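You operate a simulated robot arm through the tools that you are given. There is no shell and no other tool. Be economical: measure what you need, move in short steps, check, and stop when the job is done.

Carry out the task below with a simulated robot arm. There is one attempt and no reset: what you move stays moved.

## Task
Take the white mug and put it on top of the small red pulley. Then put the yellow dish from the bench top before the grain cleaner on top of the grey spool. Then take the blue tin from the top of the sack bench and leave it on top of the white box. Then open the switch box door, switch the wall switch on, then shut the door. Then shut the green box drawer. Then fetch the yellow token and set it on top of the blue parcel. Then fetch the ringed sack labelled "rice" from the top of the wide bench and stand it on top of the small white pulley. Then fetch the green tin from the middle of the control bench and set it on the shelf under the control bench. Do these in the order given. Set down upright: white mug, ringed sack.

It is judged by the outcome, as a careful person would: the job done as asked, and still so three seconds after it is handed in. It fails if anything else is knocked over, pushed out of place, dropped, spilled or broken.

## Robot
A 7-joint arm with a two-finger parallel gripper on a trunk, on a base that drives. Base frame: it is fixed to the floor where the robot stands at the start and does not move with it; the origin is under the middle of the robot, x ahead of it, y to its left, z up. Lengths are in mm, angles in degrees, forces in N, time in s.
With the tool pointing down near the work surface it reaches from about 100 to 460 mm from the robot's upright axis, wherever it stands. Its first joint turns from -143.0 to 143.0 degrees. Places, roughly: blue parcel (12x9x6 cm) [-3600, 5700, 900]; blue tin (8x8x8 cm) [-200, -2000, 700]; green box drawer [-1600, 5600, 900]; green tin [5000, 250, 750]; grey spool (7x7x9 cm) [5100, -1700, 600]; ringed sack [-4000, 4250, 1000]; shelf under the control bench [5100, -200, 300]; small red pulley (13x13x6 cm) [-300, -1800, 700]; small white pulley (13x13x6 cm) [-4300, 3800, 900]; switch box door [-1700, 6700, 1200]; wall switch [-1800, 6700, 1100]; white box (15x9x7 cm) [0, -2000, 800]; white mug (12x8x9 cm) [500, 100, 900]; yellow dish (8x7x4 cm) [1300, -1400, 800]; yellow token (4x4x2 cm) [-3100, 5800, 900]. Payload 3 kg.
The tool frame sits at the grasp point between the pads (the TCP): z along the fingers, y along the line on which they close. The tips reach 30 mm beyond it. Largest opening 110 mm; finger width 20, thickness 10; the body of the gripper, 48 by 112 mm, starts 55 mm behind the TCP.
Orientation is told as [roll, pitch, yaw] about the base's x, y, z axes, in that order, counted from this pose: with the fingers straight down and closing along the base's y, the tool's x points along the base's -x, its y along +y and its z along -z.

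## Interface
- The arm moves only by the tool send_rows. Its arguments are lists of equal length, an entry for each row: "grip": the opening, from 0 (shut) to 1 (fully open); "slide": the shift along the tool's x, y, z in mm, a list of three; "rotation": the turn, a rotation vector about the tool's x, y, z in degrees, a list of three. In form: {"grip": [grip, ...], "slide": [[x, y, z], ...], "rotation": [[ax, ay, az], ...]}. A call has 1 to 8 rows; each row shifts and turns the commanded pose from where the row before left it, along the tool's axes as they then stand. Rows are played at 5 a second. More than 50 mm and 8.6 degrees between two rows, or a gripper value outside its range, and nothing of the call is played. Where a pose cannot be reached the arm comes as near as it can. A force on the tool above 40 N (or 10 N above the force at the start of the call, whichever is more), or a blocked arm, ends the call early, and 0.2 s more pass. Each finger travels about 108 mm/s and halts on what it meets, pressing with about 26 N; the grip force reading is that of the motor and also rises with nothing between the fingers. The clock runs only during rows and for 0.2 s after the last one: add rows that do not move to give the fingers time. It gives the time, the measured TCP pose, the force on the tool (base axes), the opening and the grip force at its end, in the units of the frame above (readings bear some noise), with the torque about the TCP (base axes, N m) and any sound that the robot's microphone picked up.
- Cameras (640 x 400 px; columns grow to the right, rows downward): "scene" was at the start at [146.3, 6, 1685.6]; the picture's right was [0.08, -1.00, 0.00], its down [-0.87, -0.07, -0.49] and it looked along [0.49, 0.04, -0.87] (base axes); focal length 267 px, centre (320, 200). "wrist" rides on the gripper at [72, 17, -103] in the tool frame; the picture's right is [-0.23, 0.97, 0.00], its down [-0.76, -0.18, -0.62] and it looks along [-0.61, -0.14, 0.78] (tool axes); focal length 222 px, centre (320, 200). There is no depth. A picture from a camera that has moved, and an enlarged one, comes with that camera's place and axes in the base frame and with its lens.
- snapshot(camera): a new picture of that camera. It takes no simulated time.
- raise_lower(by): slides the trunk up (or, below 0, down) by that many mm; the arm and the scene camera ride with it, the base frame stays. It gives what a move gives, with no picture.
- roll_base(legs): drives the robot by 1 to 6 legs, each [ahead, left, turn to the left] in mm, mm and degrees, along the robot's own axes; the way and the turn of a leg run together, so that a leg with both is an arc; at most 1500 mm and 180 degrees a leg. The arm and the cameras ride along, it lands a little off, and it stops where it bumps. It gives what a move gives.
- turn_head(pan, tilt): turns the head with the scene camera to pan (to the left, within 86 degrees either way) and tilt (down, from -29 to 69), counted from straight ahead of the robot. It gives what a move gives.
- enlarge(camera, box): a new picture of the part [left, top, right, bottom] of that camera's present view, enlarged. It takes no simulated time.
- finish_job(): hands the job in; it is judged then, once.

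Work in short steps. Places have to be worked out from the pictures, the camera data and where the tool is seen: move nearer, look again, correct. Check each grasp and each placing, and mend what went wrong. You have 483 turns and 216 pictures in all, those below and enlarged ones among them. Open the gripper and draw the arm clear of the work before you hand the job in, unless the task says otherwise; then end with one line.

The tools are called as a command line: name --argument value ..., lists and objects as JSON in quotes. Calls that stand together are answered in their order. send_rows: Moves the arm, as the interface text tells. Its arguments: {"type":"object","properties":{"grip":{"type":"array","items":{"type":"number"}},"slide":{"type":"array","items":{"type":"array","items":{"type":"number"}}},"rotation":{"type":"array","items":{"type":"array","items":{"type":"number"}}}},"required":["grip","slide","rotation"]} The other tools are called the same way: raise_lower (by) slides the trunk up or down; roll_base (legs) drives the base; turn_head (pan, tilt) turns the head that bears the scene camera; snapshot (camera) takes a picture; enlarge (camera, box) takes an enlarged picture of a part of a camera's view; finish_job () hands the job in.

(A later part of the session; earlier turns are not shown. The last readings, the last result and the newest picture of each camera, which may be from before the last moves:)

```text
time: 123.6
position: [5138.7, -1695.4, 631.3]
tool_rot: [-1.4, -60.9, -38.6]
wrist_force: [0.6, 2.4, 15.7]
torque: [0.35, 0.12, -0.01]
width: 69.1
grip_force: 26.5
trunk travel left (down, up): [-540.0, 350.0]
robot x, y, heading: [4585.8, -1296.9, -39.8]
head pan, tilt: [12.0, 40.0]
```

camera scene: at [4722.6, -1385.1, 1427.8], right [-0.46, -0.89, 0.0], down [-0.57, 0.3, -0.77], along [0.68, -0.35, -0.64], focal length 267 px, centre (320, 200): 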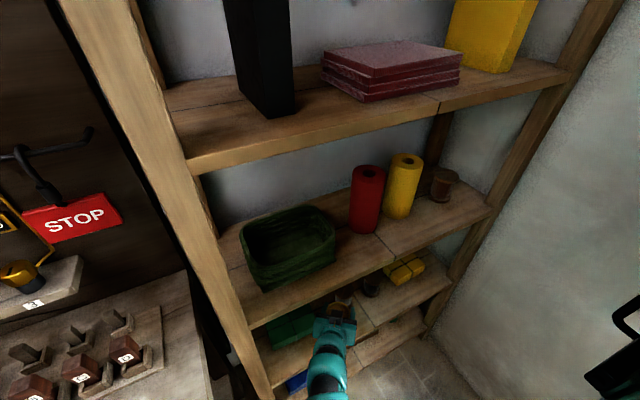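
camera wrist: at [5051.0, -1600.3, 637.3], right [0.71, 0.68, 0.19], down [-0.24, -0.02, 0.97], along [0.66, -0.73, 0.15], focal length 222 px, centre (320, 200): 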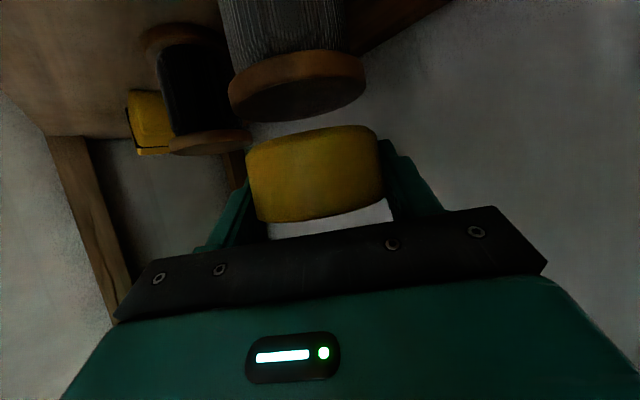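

Contact (16 N). Releasing slowly.

send_rows --grip '[0.64, 0.67, 0.72, 0.76, 0.76]' --slide '[[-1, 0, -0.5], [0, 0, 0], [0, 0, 0], [0, 0, 0], [0, 0, 0]]' --rotation '[[0, 0, 0], [0, 0, 0], [0, 0, 0], [0, 0, 0], [0, 0, 0]]'

enlarge --camera "wrist" --box '[200, 0, 440, 240]'

```text
time: 124.8
position: [5138.2, -1694.6, 630.0]
tool_rot: [-1.5, -60.4, -38.5]
wrist_force: [0.8, -0.1, 0.2]
torque: [-0.03, 0.0, 0.02]
width: 83.8
grip_force: 0.1
trunk travel left (down, up): [-540.0, 350.0]
robot x, y, heading: [4585.0, -1294.8, -39.5]
head pan, tilt: [12.0, 40.0]
```

```text
1.67 times, centred on (320, 120) of wrist
camera zoom: at [5051.7, -1600.5, 617.7], right [0.71, 0.68, 0.18], down [-0.23, -0.02, 0.97], along [0.66, -0.73, 0.15], focal length 370 px, centre (320, 333)
```

zoom: 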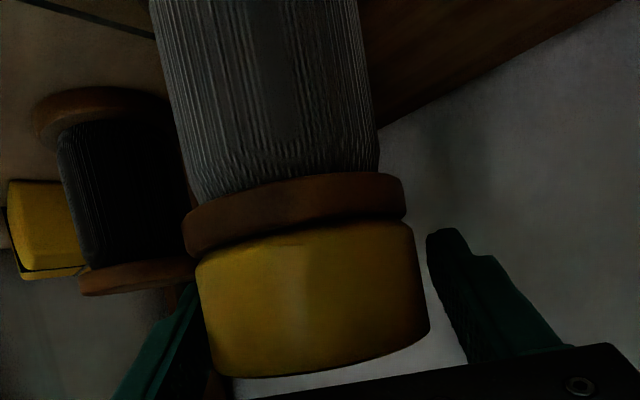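

Dish rests on the spool. Open a bit more and withdraw along the finger axis.

send_rows --grip '[0.84, 0.84, 0.84, 0.84, 0.84, 0.84, 0.84, 0.84]' --slide '[[0, 0, 0], [0, 0, 0], [0, 0, -10], [0, 0, -25], [0, 0, -30], [0, 0, -30], [5, 0, -30], [0, 0, 0]]' --rotation '[[0, 0, 0], [0, 0, 0], [0, 0, 0], [0, 0, 0], [0, 0, 0], [0, 0, 0], [0, 0, 0], [0, 0, 0]]'

snapshot --camera "wrist"

```text
time: 126.6
position: [5054.2, -1623.6, 687.2]
tool_rot: [-1.6, -60.5, -38.4]
wrist_force: [0.4, -0.6, -0.4]
torque: [-0.01, 0.03, -0.02]
width: 92.3
grip_force: 0.0
trunk travel left (down, up): [-540.0, 350.0]
robot x, y, heading: [4582.8, -1294.2, -39.4]
head pan, tilt: [12.0, 40.0]
```

```text
149 pictures are left
camera wrist: at [4967.5, -1528.7, 674.5], right [0.71, 0.68, 0.18], down [-0.23, -0.02, 0.97], along [0.66, -0.73, 0.15], focal length 222 px, centre (320, 200)
```

wrist: 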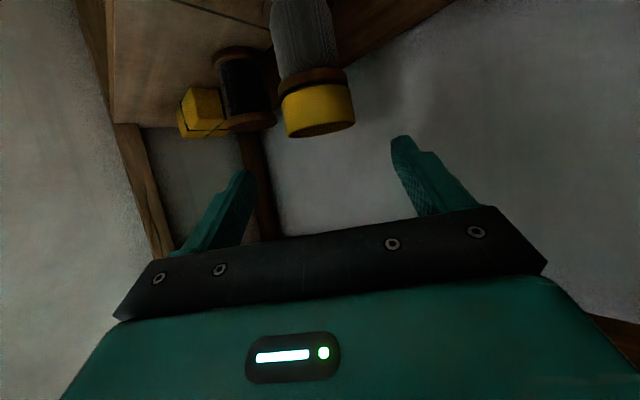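

Dish sits on the grey spool. Backing out of the rack the way I came and further back to open floor, then raise the trunk.

roll_base --legs '[[-226, -121, 0], [-500, 0, 0]]'

raise_lower --by 245

enlarge --camera "scene" --box '[220, 100, 420, 300]'

```text
time: 131.0
position: [4418.1, -1251.7, 688.1]
tool_rot: [-1.4, -60.5, -37.8]
wrist_force: [0.5, -0.7, 0.1]
torque: [-0.03, -0.01, 0.01]
width: 92.2
grip_force: 0.0
trunk travel left (down, up): [-540.0, 350.0]
robot x, y, heading: [3943.5, -930.1, -38.5]
head pan, tilt: [12.0, 40.0]
```

```text
time: 133.5
position: [4416.4, -1253.1, 931.8]
tool_rot: [-1.5, -60.6, -37.8]
wrist_force: [0.2, -0.3, 0.5]
torque: [-0.02, 0.02, 0.02]
width: 92.4
grip_force: 0.0
trunk travel left (down, up): [-785.0, 105.0]
robot x, y, heading: [3945.9, -929.8, -38.8]
head pan, tilt: [12.0, 40.0]
```

```text
2.00 times, centred on (320, 200) of scene
camera zoom: at [4082.8, -1017.8, 1672.9], right [-0.45, -0.89, 0.0], down [-0.57, 0.29, -0.77], along [0.68, -0.35, -0.64], focal length 534 px, centre (320, 200)
```

zoom: 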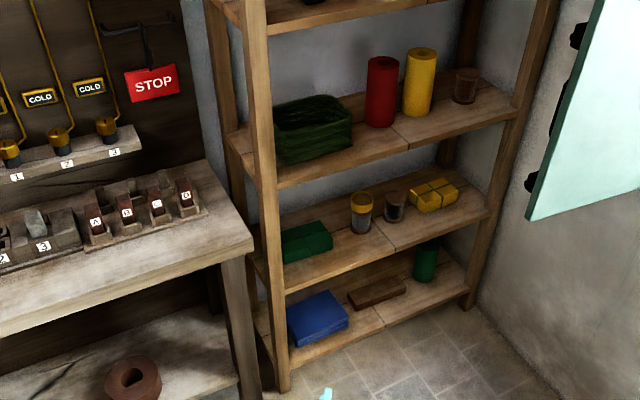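

Dish confirmed on the grey spool. Turning left to heading 180 and driving west.

roll_base --legs '[[0, 0, 120], [0, 0, 98.8], [1300, 50, 0]]'

```text
time: 149.2
position: [2062.3, -971.2, 932.9]
tool_rot: [-1.5, -60.5, 179.3]
wrist_force: [-0.6, 0.2, 0.0]
torque: [-0.03, 0.02, 0.01]
width: 92.3
grip_force: 0.0
trunk travel left (down, up): [-785.0, 105.0]
robot x, y, heading: [2631.3, -941.1, 178.4]
head pan, tilt: [12.0, 40.0]
```

Continuing west with a small heading correction, then turn to face the sack bench.

roll_base --legs '[[1400, 20, 1.6], [1440, 10, 0], [0, 0, 90]]'

turn_head --pan 0 --tilt 45

snapshot --camera "scene"

```text
time: 166.8
position: [-151.4, -1541.1, 932.3]
tool_rot: [-1.6, -60.5, -87.6]
wrist_force: [0.8, 0.4, -0.3]
torque: [0.0, -0.02, 0.01]
width: 92.3
grip_force: 0.1
trunk travel left (down, up): [-785.0, 105.0]
robot x, y, heading: [-206.0, -972.4, -88.5]
head pan, tilt: [12.0, 40.0]
```

```text
time: 167.6
position: [-151.0, -1541.5, 933.2]
tool_rot: [-1.5, -60.6, -87.6]
wrist_force: [-0.2, 0.7, -0.1]
torque: [0.01, -0.01, -0.02]
width: 92.4
grip_force: 0.2
trunk travel left (down, up): [-785.0, 105.0]
robot x, y, heading: [-208.2, -971.4, -88.2]
head pan, tilt: [0.0, 45.0]
```

```text
147 pictures are left
camera scene: at [-205.7, -1132.2, 1665.7], right [-1.0, -0.03, 0.0], down [-0.02, 0.71, -0.71], along [0.02, -0.71, -0.71], focal length 267 px, centre (320, 200)
```

scene: 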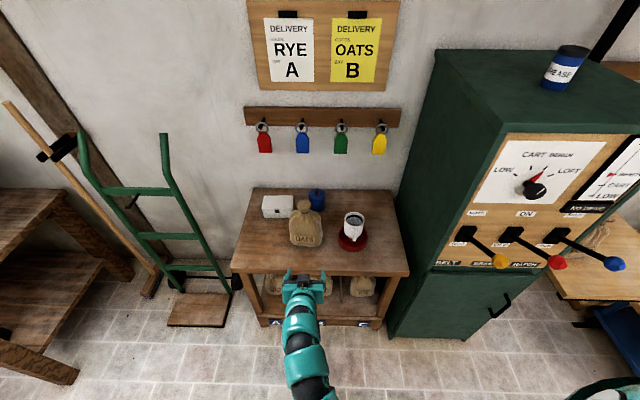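

Mug still upright on the pulley. Zooming at tin and box for measurement.

enlarge --camera "scene" --box '[225, 175, 425, 285]'

```text
3.20 times, centred on (325, 230) of scene
camera zoom: at [-205.7, -1132.2, 1665.7], right [-1.0, -0.03, 0.0], down [-0.02, 0.71, -0.71], along [0.02, -0.71, -0.71], focal length 855 px, centre (304, 104)
```

zoom: 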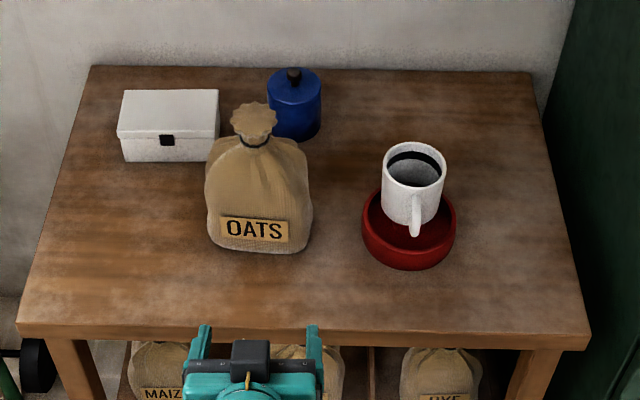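

Tin ≈(-168,-2038, lid ~795), sack in front at (-123,-1846, top ~925). I'll approach the tin with the tool tilted 35° and yawed so that the wrist comes in from the mug side, clear of the sack. First reorient here in free space.

send_rows --grip '[0.95, 0.95, 0.95, 0.95, 0.95, 0.95, 0.95, 0.95]' --slide '[[0, 0, 0], [0, 0, 0], [0, 0, 0], [0, 0, 0], [0, 0, 0], [0, 0, 0], [0, 0, 0], [0, 0, 0]]' --rotation '[[0, 8.5, 0], [0, 8.5, 0], [0, 8.5, 0], [-4.9, 0, -7], [-4.9, 0, -7], [-4.9, 0, -7], [-4.9, 0, -7], [-4.9, 0, -7]]'

snapshot --camera "wrist"

snapshot --camera "scene"

```text
time: 169.4
position: [-151.3, -1541.5, 932.4]
tool_rot: [-0.6, -34.5, -45.7]
wrist_force: [-0.1, -0.7, -0.2]
torque: [-0.01, -0.01, 0.0]
width: 104.7
grip_force: 0.0
trunk travel left (down, up): [-785.0, 105.0]
robot x, y, heading: [-208.3, -966.3, -88.5]
head pan, tilt: [0.0, 45.0]
```

```text
145 pictures are left
camera wrist: at [-220.8, -1442.1, 975.7], right [0.83, 0.54, 0.12], down [0.07, -0.31, 0.95], along [0.55, -0.78, -0.3], focal length 222 px, centre (320, 200)
```

wrist: 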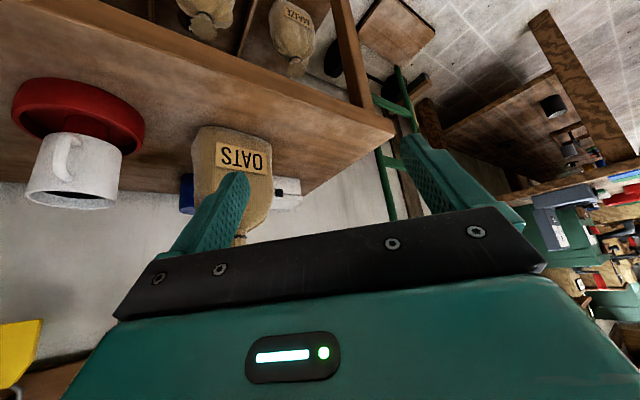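

```text
144 pictures are left
camera scene: at [-206.2, -1132.4, 1665.6], right [-1.0, -0.02, 0.0], down [-0.02, 0.71, -0.71], along [0.02, -0.71, -0.71], focal length 267 px, centre (320, 200)
```

scene: 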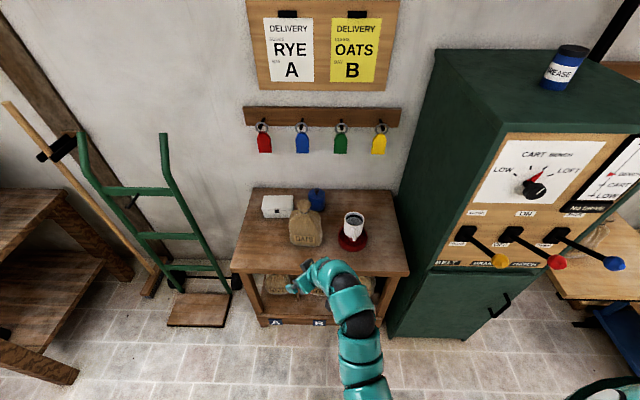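

Orientation reached with the wrist on the mug side. Raise trunk 80 for sack clearance, shift right, and drive toward the bench.

raise_lower --by 80

roll_base --legs '[[0, -64, -1.5], [425, 0, 0]]'

snapshot --camera "wrist"

snapshot --camera "scene"

```text
time: 170.5
position: [-150.8, -1541.6, 1013.1]
tool_rot: [-0.8, -34.6, -45.8]
wrist_force: [0.5, -0.2, -0.5]
torque: [-0.01, 0.03, 0.02]
width: 104.7
grip_force: 0.1
trunk travel left (down, up): [-865.0, 25.0]
robot x, y, heading: [-209.1, -971.5, -88.7]
head pan, tilt: [0.0, 45.0]
```

```text
time: 173.7
position: [-228.8, -1955.9, 1012.4]
tool_rot: [-0.7, -34.5, -47.0]
wrist_force: [0.9, -0.5, 0.3]
torque: [-0.01, -0.01, -0.01]
width: 104.2
grip_force: 0.1
trunk travel left (down, up): [-865.0, 25.0]
robot x, y, heading: [-272.0, -1382.5, -89.6]
head pan, tilt: [0.0, 45.0]
```

```text
143 pictures are left
camera wrist: at [-295.5, -1854.3, 1055.5], right [0.85, 0.52, 0.12], down [0.06, -0.32, 0.95], along [0.53, -0.79, -0.3], focal length 222 px, centre (320, 200)
```

wrist: 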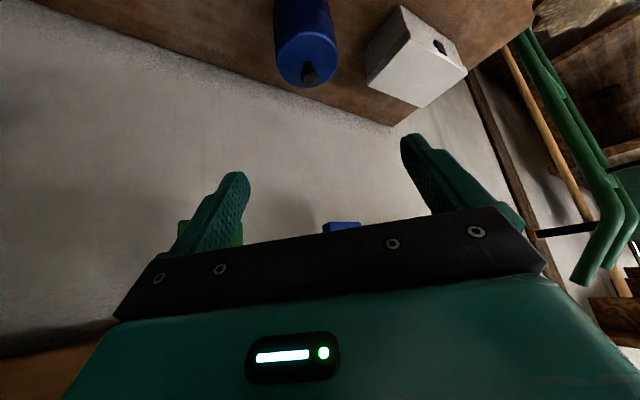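

```text
142 pictures are left
camera scene: at [-273.8, -1545.4, 1745.5], right [-1.0, 0.0, 0.0], down [0.0, 0.71, -0.71], along [0.0, -0.71, -0.71], focal length 267 px, centre (320, 200)
```

scene: 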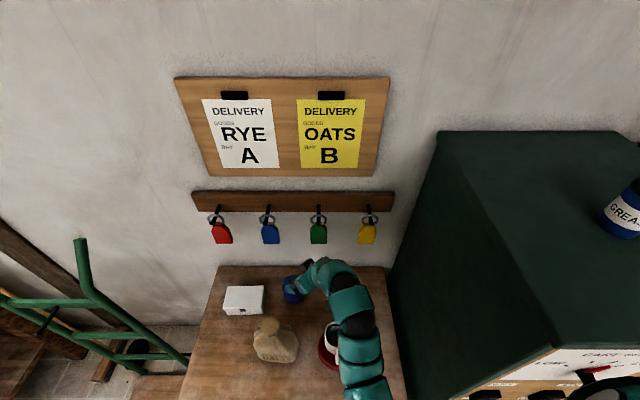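

Lid located at (-169,-2031,793). Shift along tool x then advance about half way and re-check.

send_rows --grip '[0.95, 0.95, 0.95, 0.95, 0.95, 0.95, 0.95]' --slide '[[28, -4, 0], [29, -4, 0], [0, 0, 30], [0, 0, 35], [0, 0, 35], [0, 0, 30], [0, 0, 0]]' --rotation '[[0, 0, 0], [0, 0, 0], [0, 0, 0], [0, 0, 0], [0, 0, 0], [0, 0, 0], [0, 0, 0]]'

snapshot --camera "wrist"

enlarge --camera "scene" --box '[200, 240, 420, 390]'

```text
time: 175.3
position: [-217.6, -1980.7, 872.5]
tool_rot: [-0.7, -34.5, -47.1]
wrist_force: [0.6, 1.1, 0.1]
torque: [0.01, -0.02, -0.04]
width: 104.5
grip_force: 0.0
trunk travel left (down, up): [-865.0, 25.0]
robot x, y, heading: [-273.7, -1382.9, -89.9]
head pan, tilt: [0.0, 45.0]
```

```text
141 pictures are left
camera wrist: at [-284.7, -1880.9, 915.9], right [0.85, 0.52, 0.12], down [0.06, -0.32, 0.95], along [0.53, -0.79, -0.3], focal length 222 px, centre (320, 200)
```

wrist: 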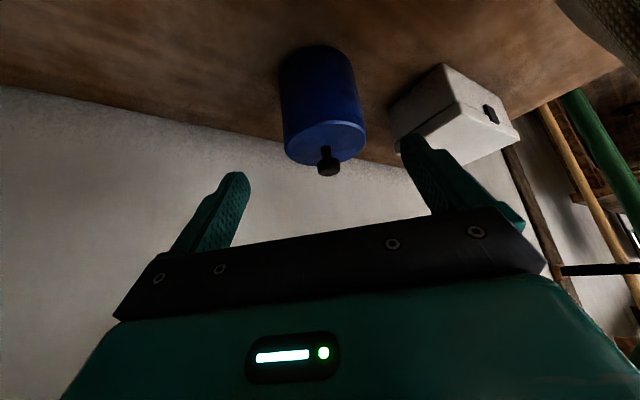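

```text
2.67 times, centred on (310, 315) of scene
camera zoom: at [-274.0, -1544.1, 1745.7], right [-1.0, 0.0, 0.0], down [0.0, 0.71, -0.71], along [0.0, -0.71, -0.71], focal length 712 px, centre (347, -107)
```

zoom: 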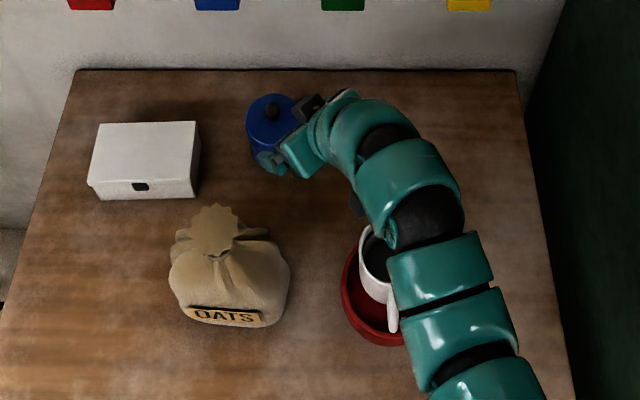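

Tin lined up dead ahead along the fingers. Advance 75 and watch the forearm versus the mug.

send_rows --grip '[0.95, 0.95, 0.95, 0.95]' --slide '[[-1, 0, 25], [0, 0, 25], [0, 0, 25], [0, 0, 0]]' --rotation '[[0, 0, 0], [0, 0, 0], [0, 0, 0], [0, 0, 0]]'

snapshot --camera "wrist"

enlarge --camera "scene" --box '[200, 240, 420, 390]'

```text
time: 176.3
position: [-189.4, -2013.0, 811.8]
tool_rot: [-0.7, -34.5, -47.1]
wrist_force: [-0.1, -0.1, 0.0]
torque: [-0.05, 0.01, -0.03]
width: 104.1
grip_force: 0.0
trunk travel left (down, up): [-865.0, 25.0]
robot x, y, heading: [-275.3, -1385.3, -89.8]
head pan, tilt: [0.0, 45.0]
```

```text
139 pictures are left
camera wrist: at [-256.1, -1912.5, 855.1], right [0.85, 0.52, 0.12], down [0.06, -0.32, 0.95], along [0.53, -0.79, -0.3], focal length 222 px, centre (320, 200)
```

wrist: 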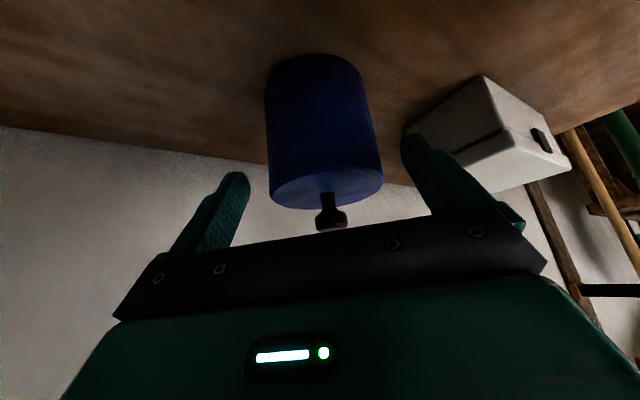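

```text
2.67 times, centred on (310, 315) of scene
camera zoom: at [-274.1, -1543.9, 1745.7], right [-1.0, 0.0, 0.0], down [0.0, 0.71, -0.71], along [0.0, -0.71, -0.71], focal length 712 px, centre (347, -107)
```

zoom: 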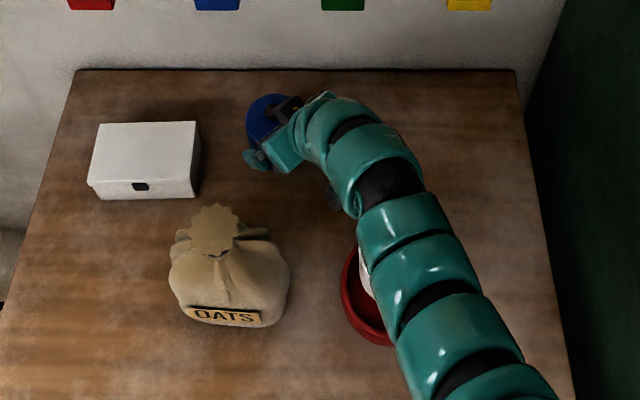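

Clearances look fine (forearm ~90 mm above mug). Final 49 mm advance.

send_rows --grip '[0.95, 0.95, 0.95, 0.95]' --slide '[[0, 2, 18], [0, 0, 18], [0, 0, 12], [0, 0, 0]]' --rotation '[[0, 0, 0], [0, 0, 0], [0, 0, 0], [0, 0, 0]]'

snapshot --camera "wrist"

```text
time: 177.3
position: [-168.6, -2032.9, 771.7]
tool_rot: [-0.8, -34.6, -47.1]
wrist_force: [-0.5, 0.5, 0.4]
torque: [0.01, 0.03, -0.02]
width: 104.3
grip_force: 0.0
trunk travel left (down, up): [-865.0, 25.0]
robot x, y, heading: [-272.2, -1388.5, -89.8]
head pan, tilt: [0.0, 45.0]
```

```text
137 pictures are left
camera wrist: at [-235.4, -1930.6, 815.5], right [0.85, 0.52, 0.12], down [0.06, -0.32, 0.95], along [0.53, -0.79, -0.3], focal length 222 px, centre (320, 200)
```

wrist: 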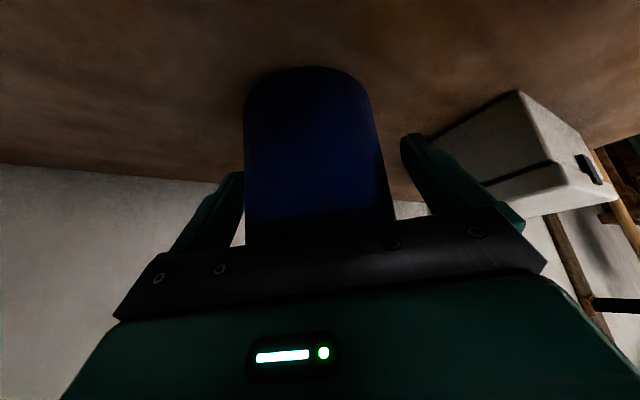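

Tin is between the fingers. Closing.

send_rows --grip '[0.85, 0.75, 0.65, 0.5, 0.5, 0.5]' --slide '[[0, 0, 0], [0, 0, 0], [0, 0, 0], [0, 0, 0], [0, 0, 0], [0, 0, 0]]' --rotation '[[0, 0, 0], [0, 0, 0], [0, 0, 0], [0, 0, 0], [0, 0, 0], [0, 0, 0]]'

```text
time: 178.7
position: [-168.0, -2031.8, 772.7]
tool_rot: [-0.7, -34.4, -47.1]
wrist_force: [0.3, 1.0, 0.9]
torque: [0.11, -0.09, -0.02]
width: 79.0
grip_force: 25.9
trunk travel left (down, up): [-865.0, 25.0]
robot x, y, heading: [-277.1, -1381.8, -90.2]
head pan, tilt: [0.0, 45.0]
```

Gripped at 79 mm. Gentle vertical lift of 35 mm.

send_rows --grip '[0.5, 0.5, 0.5, 0.5, 0.5]' --slide '[[-2, 0, -3], [-5.6, 0, -8.2], [-5.6, 0, -8.2], [-6, 0, -9], [0, 0, 0]]' --rotation '[[0, 0, 0], [0, 0, 0], [0, 0, 0], [0, 0, 0], [0, 0, 0]]'

snapshot --camera "wrist"

```text
time: 179.9
position: [-169.0, -2032.6, 806.0]
tool_rot: [-0.7, -34.5, -47.2]
wrist_force: [-0.4, -0.1, -1.6]
torque: [-0.03, 0.02, 0.01]
width: 79.1
grip_force: 25.8
trunk travel left (down, up): [-865.0, 25.0]
robot x, y, heading: [-273.4, -1385.8, -89.9]
head pan, tilt: [0.0, 45.0]
```

```text
136 pictures are left
camera wrist: at [-235.8, -1931.5, 849.7], right [0.85, 0.52, 0.12], down [0.06, -0.32, 0.95], along [0.53, -0.79, -0.3], focal length 222 px, centre (320, 200)
```

wrist: 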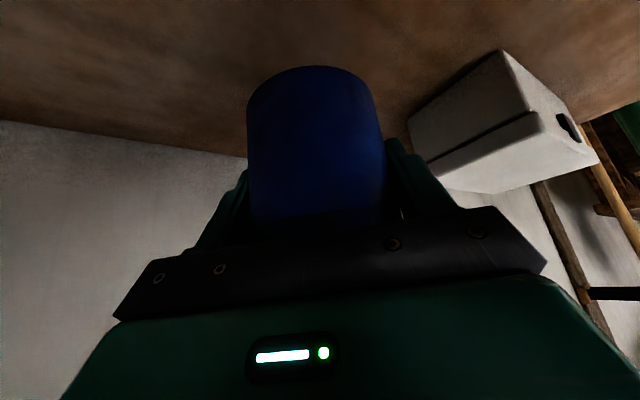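

Tin lifted cleanly. Raise it well above the sack (to z≈950).

send_rows --grip '[0.5, 0.5, 0.5, 0.5, 0.5, 0.5, 0.5]' --slide '[[-8, 0, -12], [-16, 0, -23.5], [-16, 0, -23.5], [-16, 0, -23.5], [-16, 0, -23.5], [-9, 0, -13], [0, 0, 0]]' --rotation '[[0, 0, 0], [0, 0, 0], [0, 0, 0], [0, 0, 0], [0, 0, 0], [0, 0, 0], [0, 0, 0]]'

snapshot --camera "scene"

```text
time: 181.5
position: [-169.7, -2029.2, 949.4]
tool_rot: [-0.7, -34.5, -47.1]
wrist_force: [1.0, 0.3, -2.4]
torque: [-0.03, 0.04, 0.02]
width: 79.1
grip_force: 26.0
trunk travel left (down, up): [-865.0, 25.0]
robot x, y, heading: [-273.3, -1383.5, -89.7]
head pan, tilt: [0.0, 45.0]
```

```text
135 pictures are left
camera scene: at [-273.8, -1544.7, 1745.6], right [-1.0, 0.0, 0.0], down [0.0, 0.71, -0.71], along [0.0, -0.71, -0.71], focal length 267 px, centre (320, 200)
```

scene: 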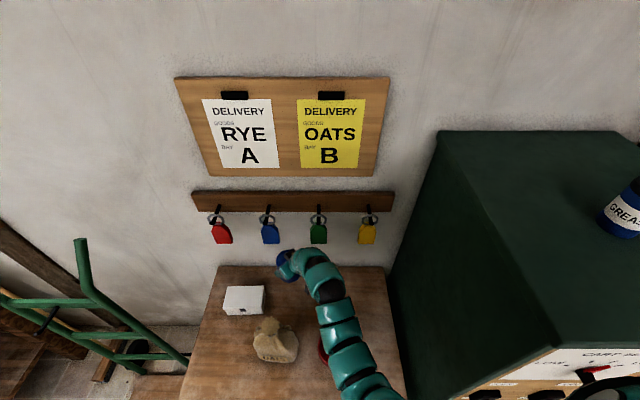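

Now rotate the tool back to yaw ≈ -90 about the tin.

send_rows --grip '[0.5, 0.5, 0.5, 0.5, 0.5, 0.5]' --slide '[[0, 0, 0], [0, 0, 0], [0, 0, 0], [0, 0, 0], [0, 0, 0], [0, 0, 0]]' --rotation '[[4.8, 0, 7], [4.8, 0, 7], [4.8, 0, 7], [4.8, 0, 7], [4.8, 0, 7], [0, 0, 0]]'

snapshot --camera "wrist"

```text
time: 182.9
position: [-168.4, -2030.2, 949.5]
tool_rot: [-0.5, -34.8, -89.8]
wrist_force: [-0.3, 0.0, -1.6]
torque: [-0.03, 0.0, -0.01]
width: 78.8
grip_force: 25.8
trunk travel left (down, up): [-865.0, 25.0]
robot x, y, heading: [-274.4, -1383.4, -89.9]
head pan, tilt: [0.0, 45.0]
```

```text
134 pictures are left
camera wrist: at [-151.1, -1909.4, 992.5], right [0.97, -0.19, 0.12], down [-0.17, -0.27, 0.95], along [-0.14, -0.94, -0.29], focal length 222 px, centre (320, 200)
```

wrist: 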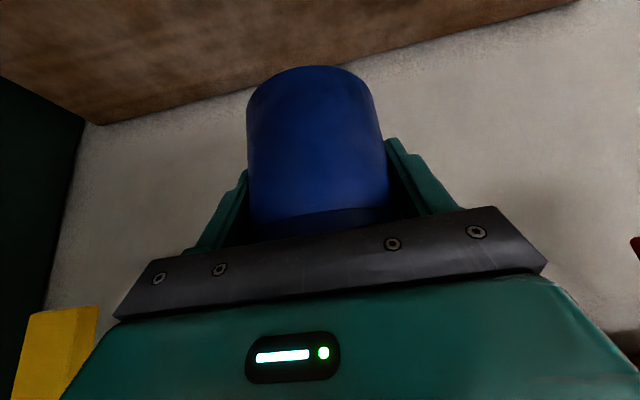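

Strafe left 182 and back 28 to bring the tin over the white box.

roll_base --legs '[[0, 182, 0]]'

snapshot --camera "scene"

snapshot --camera "wrist"

```text
time: 184.4
position: [14.5, -2029.9, 949.7]
tool_rot: [-0.5, -35.0, -89.8]
wrist_force: [0.2, -0.2, -2.4]
torque: [0.01, 0.02, 0.01]
width: 79.1
grip_force: 25.8
trunk travel left (down, up): [-865.0, 25.0]
robot x, y, heading: [-90.6, -1382.0, -90.0]
head pan, tilt: [0.0, 45.0]
```

```text
133 pictures are left
camera scene: at [-89.3, -1544.7, 1745.6], right [-1.0, 0.0, 0.0], down [0.0, 0.71, -0.71], along [0.0, -0.71, -0.71], focal length 267 px, centre (320, 200)
```

scene: 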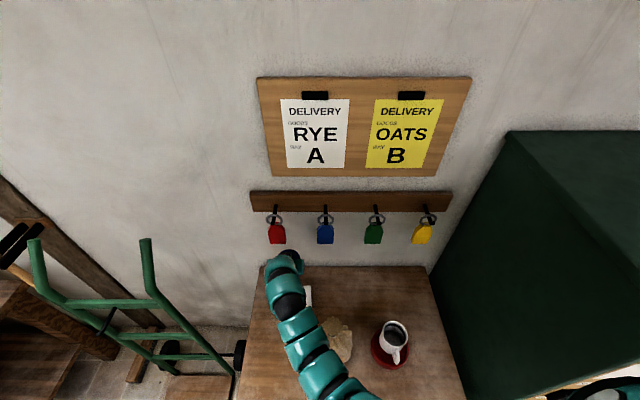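

```text
132 pictures are left
camera wrist: at [31.7, -1910.1, 992.6], right [0.97, -0.19, 0.12], down [-0.17, -0.27, 0.95], along [-0.15, -0.94, -0.29], focal length 222 px, centre (320, 200)
```

wrist: 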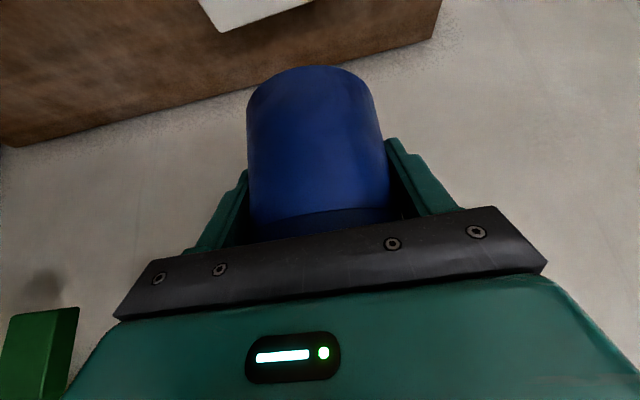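

Box corner fix gives centre ≈(8,-1996). I shift the base left 55 and back 33 while moving the arm right 61 to keep the forearm away from the sack.

roll_base --legs '[[-33, 55, 0]]'

send_rows --grip '[0.5, 0.5, 0.5, 0.5, 0.5]' --slide '[[0, -12, 0], [0, -20, 0], [0, -20, 0], [0, -9, 0], [0, 0, 0]]' --rotation '[[0, 0, 0], [0, 0, 0], [0, 0, 0], [0, 0, 0], [0, 0, 0]]'

snapshot --camera "wrist"

snapshot --camera "scene"

```text
time: 185.4
position: [69.6, -1997.0, 950.0]
tool_rot: [-0.6, -34.9, -89.9]
wrist_force: [0.2, 0.6, -1.0]
torque: [0.05, -0.02, -0.05]
width: 79.1
grip_force: 25.9
trunk travel left (down, up): [-865.0, 25.0]
robot x, y, heading: [-33.1, -1348.2, -90.0]
head pan, tilt: [0.0, 45.0]
```

```text
time: 186.6
position: [7.6, -1995.2, 951.0]
tool_rot: [-0.4, -34.9, -90.0]
wrist_force: [0.0, -1.6, -1.9]
torque: [-0.02, 0.0, 0.01]
width: 78.9
grip_force: 25.7
trunk travel left (down, up): [-865.0, 25.0]
robot x, y, heading: [-32.5, -1350.4, -89.9]
head pan, tilt: [0.0, 45.0]
```

```text
131 pictures are left
camera wrist: at [25.4, -1876.0, 993.5], right [0.97, -0.19, 0.12], down [-0.17, -0.27, 0.95], along [-0.15, -0.94, -0.29], focal length 222 px, centre (320, 200)
```

wrist: 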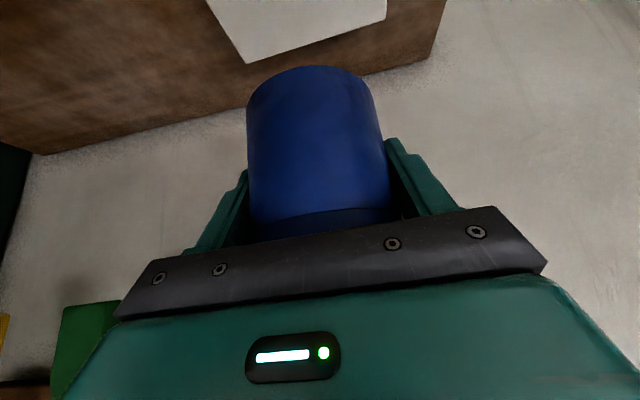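

```text
130 pictures are left
camera scene: at [-34.5, -1511.5, 1745.6], right [-1.0, 0.0, 0.0], down [0.0, 0.71, -0.71], along [0.0, -0.71, -0.71], focal length 267 px, centre (320, 200)
```

scene: 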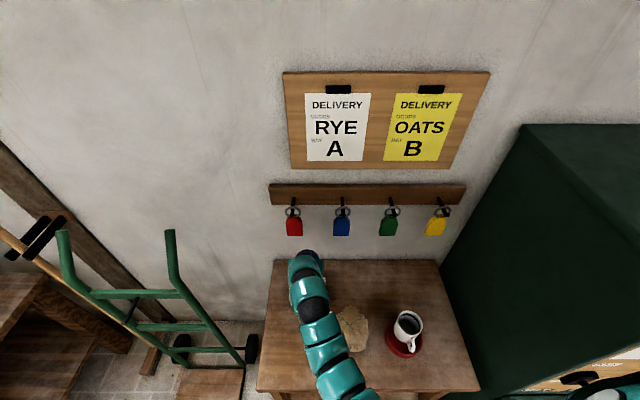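

Box centre (10,-1997); tin is over it. Lowering to ~15 mm above.

send_rows --grip '[0.5, 0.5, 0.5, 0.5, 0.5, 0.5]' --slide '[[11.4, 1.5, 16.4], [14.3, 0, 20.5], [14.3, 0, 20.5], [11.4, 0, 16.4], [5.7, 0, 8.2], [0, 0, 0]]' --rotation '[[0, 0, 0], [0, 0, 0], [0, 0, 0], [0, 0, 0], [0, 0, 0], [0, 0, 0]]'

snapshot --camera "wrist"

enlarge --camera "scene" --box '[220, 230, 480, 390]'

```text
time: 188.0
position: [8.8, -1996.6, 849.5]
tool_rot: [-0.5, -34.9, -89.9]
wrist_force: [0.1, 0.4, -1.4]
torque: [0.02, -0.02, 0.02]
width: 78.7
grip_force: 26.1
trunk travel left (down, up): [-865.0, 25.0]
robot x, y, heading: [-31.5, -1348.7, -90.0]
head pan, tilt: [0.0, 45.0]
```

```text
129 pictures are left
camera wrist: at [26.2, -1876.6, 893.2], right [0.97, -0.19, 0.12], down [-0.17, -0.27, 0.95], along [-0.15, -0.94, -0.29], focal length 222 px, centre (320, 200)
```

wrist: 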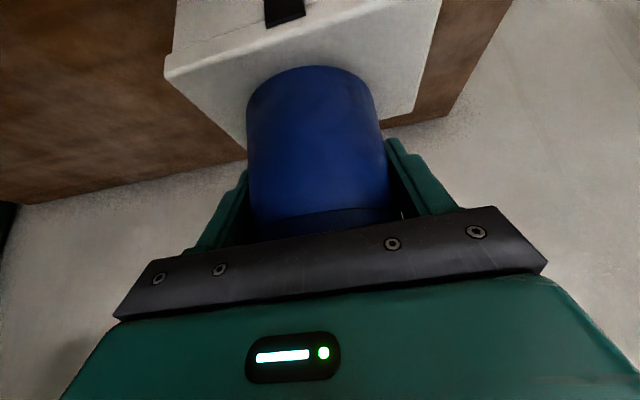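

```text
2.46 times, centred on (350, 310) of scene
camera zoom: at [-34.5, -1511.4, 1745.6], right [-1.0, 0.0, 0.0], down [0.0, 0.71, -0.71], along [0.0, -0.71, -0.71], focal length 658 px, centre (246, -71)
```

zoom: 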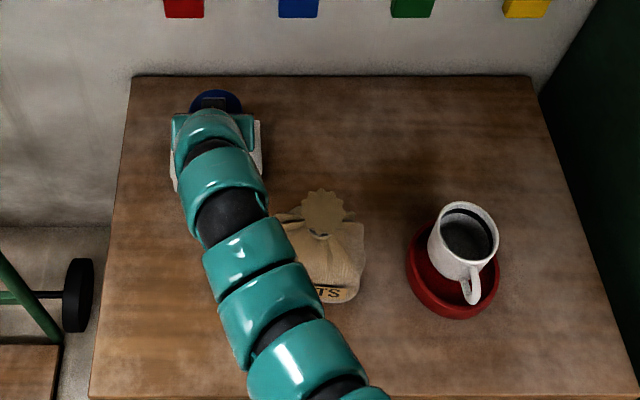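

Tin is well over the box top. Lower in small steps to contact.

send_rows --grip '[0.5, 0.5, 0.5, 0.5, 0.5]' --slide '[[2.9, 0, 4.1], [2.3, 0, 3.3], [1.1, 0, 1.6], [1.1, 0, 1.6], [0, 0, 0]]' --rotation '[[0, 0, 0], [0, 0, 0], [0, 0, 0], [0, 0, 0], [0, 0, 0]]'

```text
time: 189.2
position: [8.5, -1997.2, 841.0]
tool_rot: [-0.2, -35.3, -90.0]
wrist_force: [-2.5, 0.7, 23.6]
torque: [-0.2, -0.56, 0.15]
width: 79.1
grip_force: 25.8
trunk travel left (down, up): [-865.0, 25.0]
robot x, y, heading: [-37.3, -1349.2, -90.1]
head pan, tilt: [0.0, 45.0]
```

Contact at 24 N. Easing up 1 mm and releasing.

send_rows --grip '[0.6, 0.74, 0.8, 0.88, 0.88, 0.88]' --slide '[[-0.6, 0, -0.8], [0, 0, 0], [0, 0, 0], [0, 0, 0], [0, 0, 0], [0, 0, 0]]' --rotation '[[0, 0, 0], [0, 0, 0], [0, 0, 0], [0, 0, 0], [0, 0, 0], [0, 0, 0]]'

send_rows --grip '[0.9, 0.9, 0.9, 0.9, 0.9, 0.9]' --slide '[[0, 0, -15], [0, 0, -25], [0, 0, -30], [0, 0, -30], [0, 0, -20], [0, 0, 0]]' --rotation '[[0, 0, 0], [0, 0, 0], [0, 0, 0], [0, 0, 0], [0, 0, 0], [0, 0, 0]]'

snapshot --camera "wrist"

```text
time: 190.6
position: [9.1, -1996.6, 838.4]
tool_rot: [-0.5, -34.9, -89.9]
wrist_force: [0.5, -0.6, -0.7]
torque: [-0.02, -0.03, 0.0]
width: 96.7
grip_force: 0.0
trunk travel left (down, up): [-865.0, 25.0]
robot x, y, heading: [-36.4, -1352.8, -90.1]
head pan, tilt: [0.0, 45.0]
```

```text
time: 192.0
position: [8.7, -1926.7, 937.8]
tool_rot: [-0.5, -34.9, -89.9]
wrist_force: [0.1, -0.1, -0.4]
torque: [0.0, -0.02, 0.0]
width: 98.9
grip_force: 0.0
trunk travel left (down, up): [-865.0, 25.0]
robot x, y, heading: [-38.0, -1356.5, -90.0]
head pan, tilt: [0.0, 45.0]
```

```text
127 pictures are left
camera wrist: at [26.8, -1807.7, 980.2], right [0.97, -0.19, 0.12], down [-0.17, -0.27, 0.95], along [-0.15, -0.94, -0.29], focal length 222 px, centre (320, 200)
```

wrist: 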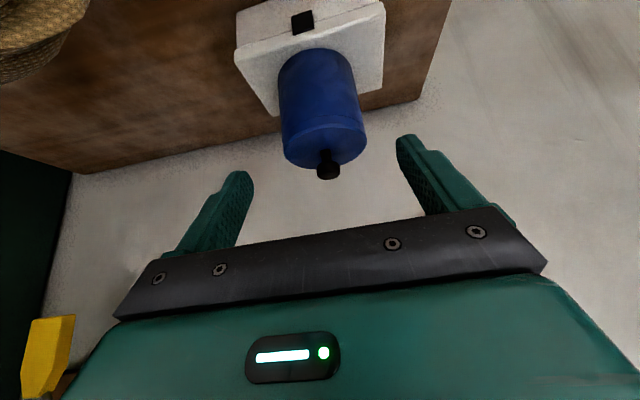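

Tin stands on the white box. Back off 420 and bring the tool back to vertical.

roll_base --legs '[[-420, -100, 0]]'

send_rows --grip '[0.9, 0.9, 0.9, 0.9, 0.9, 0.9, 0.9, 0.9]' --slide '[[0, 0, 0], [0, 0, 0], [0, 0, 0], [0, 0, 0], [30, 0, 0], [40, 0, 0], [40, 0, 0], [40, 0, 0]]' --rotation '[[0, 8.5, 0], [0, 8.5, 0], [0, 8.5, 0], [0, 8.5, 0], [0, 0, 0], [0, 0, 0], [0, 0, 0], [0, 0, 0]]'

roll_base --legs '[[0, 0, -180]]'

turn_head --pan 0 --tilt 15

snapshot --camera "scene"

```text
time: 194.6
position: [-90.9, -1508.9, 937.0]
tool_rot: [-0.4, -34.8, -90.2]
wrist_force: [0.9, -0.6, 0.4]
torque: [0.0, -0.02, -0.01]
width: 99.0
grip_force: 0.2
trunk travel left (down, up): [-865.0, 25.0]
robot x, y, heading: [-131.7, -927.9, -90.5]
head pan, tilt: [0.0, 45.0]
```

```text
time: 196.4
position: [-90.6, -1359.2, 934.8]
tool_rot: [-0.4, -0.9, -90.4]
wrist_force: [0.4, 0.2, -0.3]
torque: [0.0, -0.02, -0.01]
width: 99.1
grip_force: 0.1
trunk travel left (down, up): [-865.0, 25.0]
robot x, y, heading: [-132.8, -931.1, -90.4]
head pan, tilt: [0.0, 45.0]
```

```text
time: 204.2
position: [-166.6, -502.1, 936.1]
tool_rot: [-0.4, -0.9, 88.8]
wrist_force: [0.2, 0.6, 0.5]
torque: [0.0, 0.01, 0.01]
width: 99.3
grip_force: 0.0
trunk travel left (down, up): [-865.0, 25.0]
robot x, y, heading: [-130.4, -933.3, 88.7]
head pan, tilt: [0.0, 45.0]
```

```text
time: 205.1
position: [-167.7, -502.0, 935.0]
tool_rot: [-0.4, -0.9, 88.8]
wrist_force: [-0.3, 0.1, -1.2]
torque: [-0.03, 0.02, -0.02]
width: 99.1
grip_force: 0.0
trunk travel left (down, up): [-865.0, 25.0]
robot x, y, heading: [-129.7, -931.1, 88.8]
head pan, tilt: [0.0, 15.0]
```

```text
126 pictures are left
camera scene: at [-127.6, -757.9, 1792.4], right [1.0, -0.02, 0.0], down [-0.01, -0.26, -0.97], along [0.02, 0.97, -0.26], focal length 267 px, centre (320, 200)
```

scene: 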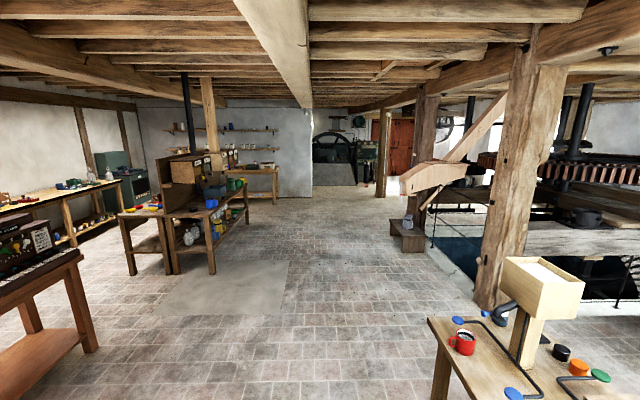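

The target area is ~7 m north; floor corridor around x≈-350 is clear. Driving north.

roll_base --legs '[[1400, 250, 1.2], [1500, 0, 0], [1400, 0, 0]]'

turn_head --pan 25 --tilt 20

snapshot --camera "scene"

```text
time: 226.0
position: [-421.4, 3838.1, 935.4]
tool_rot: [-0.4, -0.9, 90.5]
wrist_force: [-0.8, 0.8, 1.0]
torque: [0.01, 0.0, 0.0]
width: 99.1
grip_force: 0.1
trunk travel left (down, up): [-865.0, 25.0]
robot x, y, heading: [-370.4, 3408.2, 90.8]
head pan, tilt: [0.0, 15.0]
```

```text
time: 226.9
position: [-419.7, 3837.8, 935.1]
tool_rot: [-0.4, -0.9, 90.5]
wrist_force: [0.1, 0.6, -0.3]
torque: [0.0, -0.04, 0.01]
width: 98.8
grip_force: 0.0
trunk travel left (down, up): [-865.0, 25.0]
robot x, y, heading: [-377.8, 3409.0, 90.5]
head pan, tilt: [25.0, 20.0]
```

```text
125 pictures are left
camera scene: at [-413.0, 3575.4, 1784.3], right [0.9, 0.43, 0.0], down [0.15, -0.31, -0.94], along [-0.4, 0.85, -0.34], focal length 267 px, centre (320, 200)
```

scene: 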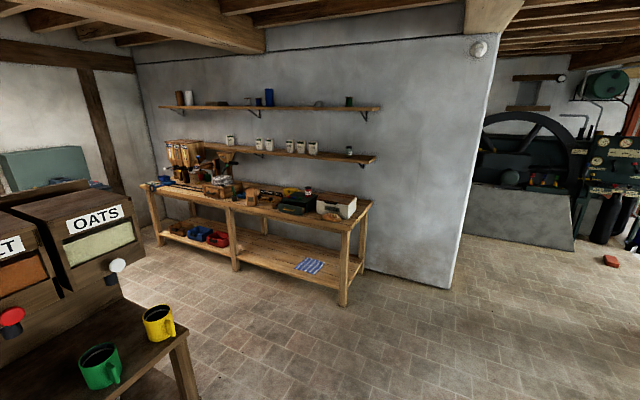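

The bench against the partition wall (y≈6190) holds the green box etc.; the switch box at y≈6700 must be behind that partition. I drive to the right of the wall end to look around it.

roll_base --legs '[[1300, -650, 0], [1200, 0, 0]]'

turn_head --pan 60 --tilt 20

snapshot --camera "scene"

```text
time: 239.8
position: [189.5, 6355.8, 935.8]
tool_rot: [-0.4, -0.9, 91.1]
wrist_force: [0.2, 0.0, 0.5]
torque: [0.0, 0.02, 0.01]
width: 99.1
grip_force: 0.1
trunk travel left (down, up): [-865.0, 25.0]
robot x, y, heading: [242.6, 5925.9, 91.0]
head pan, tilt: [25.0, 20.0]
```

```text
time: 240.8
position: [188.8, 6356.2, 935.4]
tool_rot: [-0.4, -0.9, 91.1]
wrist_force: [1.1, -0.3, 0.4]
torque: [0.0, 0.01, 0.02]
width: 99.0
grip_force: 0.0
trunk travel left (down, up): [-865.0, 25.0]
robot x, y, heading: [240.1, 5923.6, 91.0]
head pan, tilt: [60.0, 20.0]
```

```text
124 pictures are left
camera scene: at [158.2, 6053.4, 1784.3], right [0.48, 0.87, 0.0], down [0.3, -0.17, -0.94], along [-0.82, 0.46, -0.34], focal length 267 px, centre (320, 200)
```

scene: 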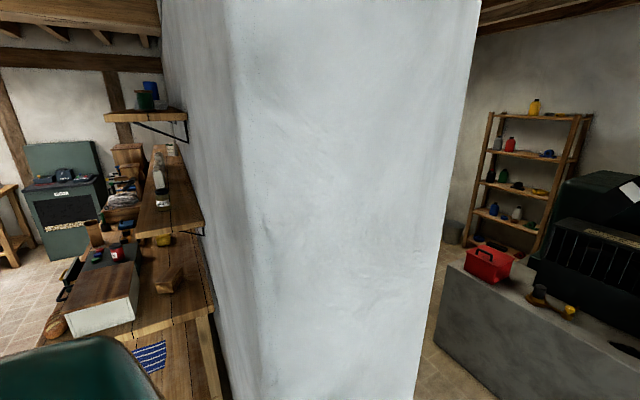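

The partition is a thick block; the switch box must be on its north face. Check the passage to the right/front before moving.

turn_head --pan -5 --tilt 25

snapshot --camera "scene"

```text
time: 242.2
position: [188.4, 6356.0, 935.8]
tool_rot: [-0.4, -1.0, 91.0]
wrist_force: [-0.2, 0.1, 1.1]
torque: [-0.01, 0.0, 0.0]
width: 98.9
grip_force: 0.0
trunk travel left (down, up): [-865.0, 25.0]
robot x, y, heading: [243.1, 5927.3, 90.9]
head pan, tilt: [-5.0, 25.0]
```

```text
123 pictures are left
camera scene: at [245.9, 6100.2, 1776.2], right [1.0, -0.07, 0.0], down [-0.03, -0.42, -0.91], along [0.06, 0.9, -0.42], focal length 267 px, centre (320, 200)
```

scene: 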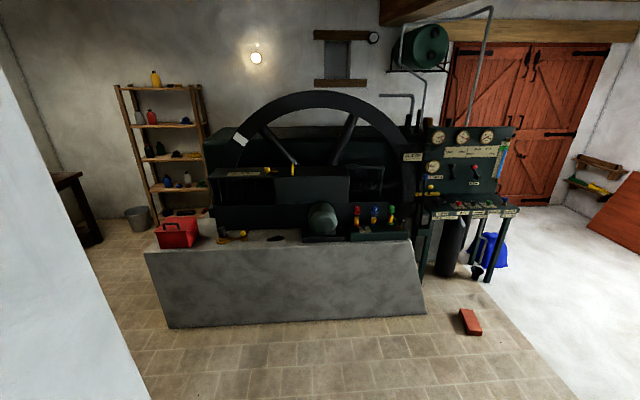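

Corridor between partition and concrete base (y≈6650–7600) is free. Shift right, turn left, move north and look west into the corridor.

roll_base --legs '[[0, -330, 0], [0, 0, 89], [0, -1190, 0]]'

turn_head --pan 20 --tilt 15

snapshot --camera "scene"

```text
time: 253.8
position: [140.9, 7069.4, 935.5]
tool_rot: [-0.4, -0.9, -179.5]
wrist_force: [-1.0, 0.3, -0.2]
torque: [0.0, -0.01, 0.01]
width: 98.9
grip_force: 0.1
trunk travel left (down, up): [-865.0, 25.0]
robot x, y, heading: [573.3, 7116.8, -179.3]
head pan, tilt: [-5.0, 25.0]
```

```text
time: 254.6
position: [142.2, 7068.7, 935.1]
tool_rot: [-0.5, -0.9, -179.6]
wrist_force: [0.6, -0.8, -1.2]
torque: [-0.03, 0.0, 0.0]
width: 98.6
grip_force: 0.1
trunk travel left (down, up): [-865.0, 25.0]
robot x, y, heading: [565.7, 7117.7, -179.3]
head pan, tilt: [20.0, 15.0]
```

```text
122 pictures are left
camera scene: at [402.3, 7083.7, 1792.4], right [-0.35, 0.94, 0.0], down [0.24, 0.09, -0.97], along [-0.91, -0.34, -0.26], focal length 267 px, centre (320, 200)
```

scene: 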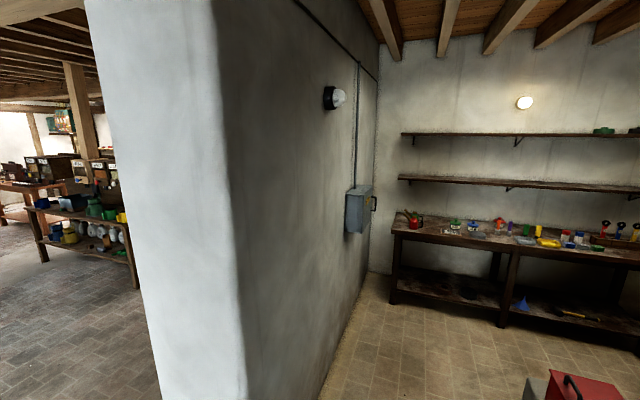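

The grey switch box is on the north face of the partition. Drive 1500 west and view it.

roll_base --legs '[[1500, -60, -0.7]]'

turn_head --pan 50 --tilt 25

snapshot --camera "scene"

```text
refused: leg 1 is longer than a leg can be; nothing moved
```

```text
time: 255.6
position: [142.2, 7068.2, 935.2]
tool_rot: [-0.5, -0.9, -179.5]
wrist_force: [-0.4, 0.7, -0.2]
torque: [0.01, -0.03, 0.0]
width: 99.0
grip_force: 0.0
trunk travel left (down, up): [-865.0, 25.0]
robot x, y, heading: [567.4, 7114.1, -179.2]
head pan, tilt: [50.0, 25.0]
```

```text
121 pictures are left
camera scene: at [431.2, 7045.2, 1776.3], right [-0.77, 0.64, 0.0], down [0.27, 0.33, -0.91], along [-0.58, -0.7, -0.42], focal length 267 px, centre (320, 200)
```

scene: 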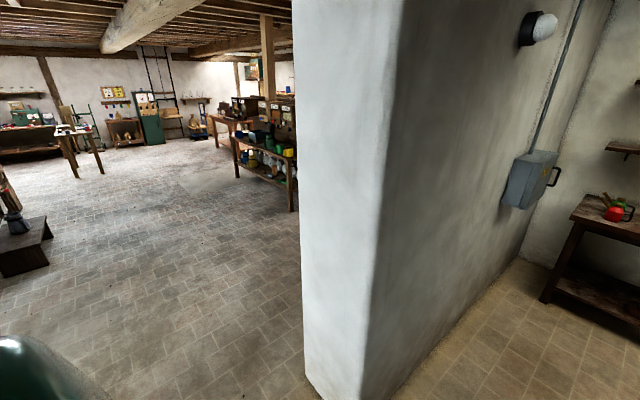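

Leg limit exceeded; driving 1450 instead.

roll_base --legs '[[1450, -60, -0.7]]'

snapshot --camera "scene"

```text
time: 262.7
position: [-1291.3, 7143.6, 934.5]
tool_rot: [-0.3, -0.9, 179.1]
wrist_force: [0.1, -0.1, -0.6]
torque: [0.03, 0.0, -0.02]
width: 98.9
grip_force: 0.0
trunk travel left (down, up): [-865.0, 25.0]
robot x, y, heading: [-860.2, 7182.7, 179.3]
head pan, tilt: [50.0, 25.0]
```

```text
120 pictures are left
camera scene: at [-1002.8, 7113.5, 1776.2], right [-0.76, 0.65, 0.0], down [0.28, 0.32, -0.91], along [-0.59, -0.69, -0.42], focal length 267 px, centre (320, 200)
```

scene: 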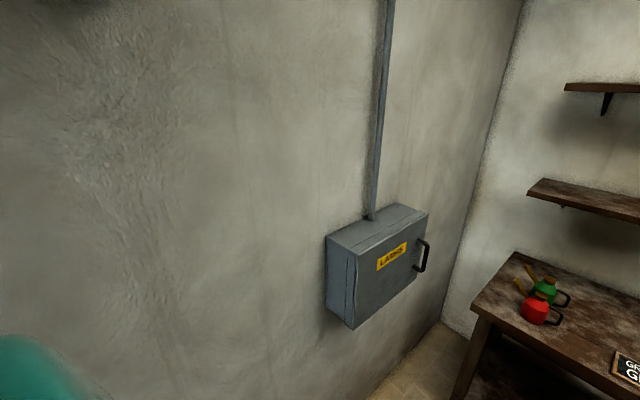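

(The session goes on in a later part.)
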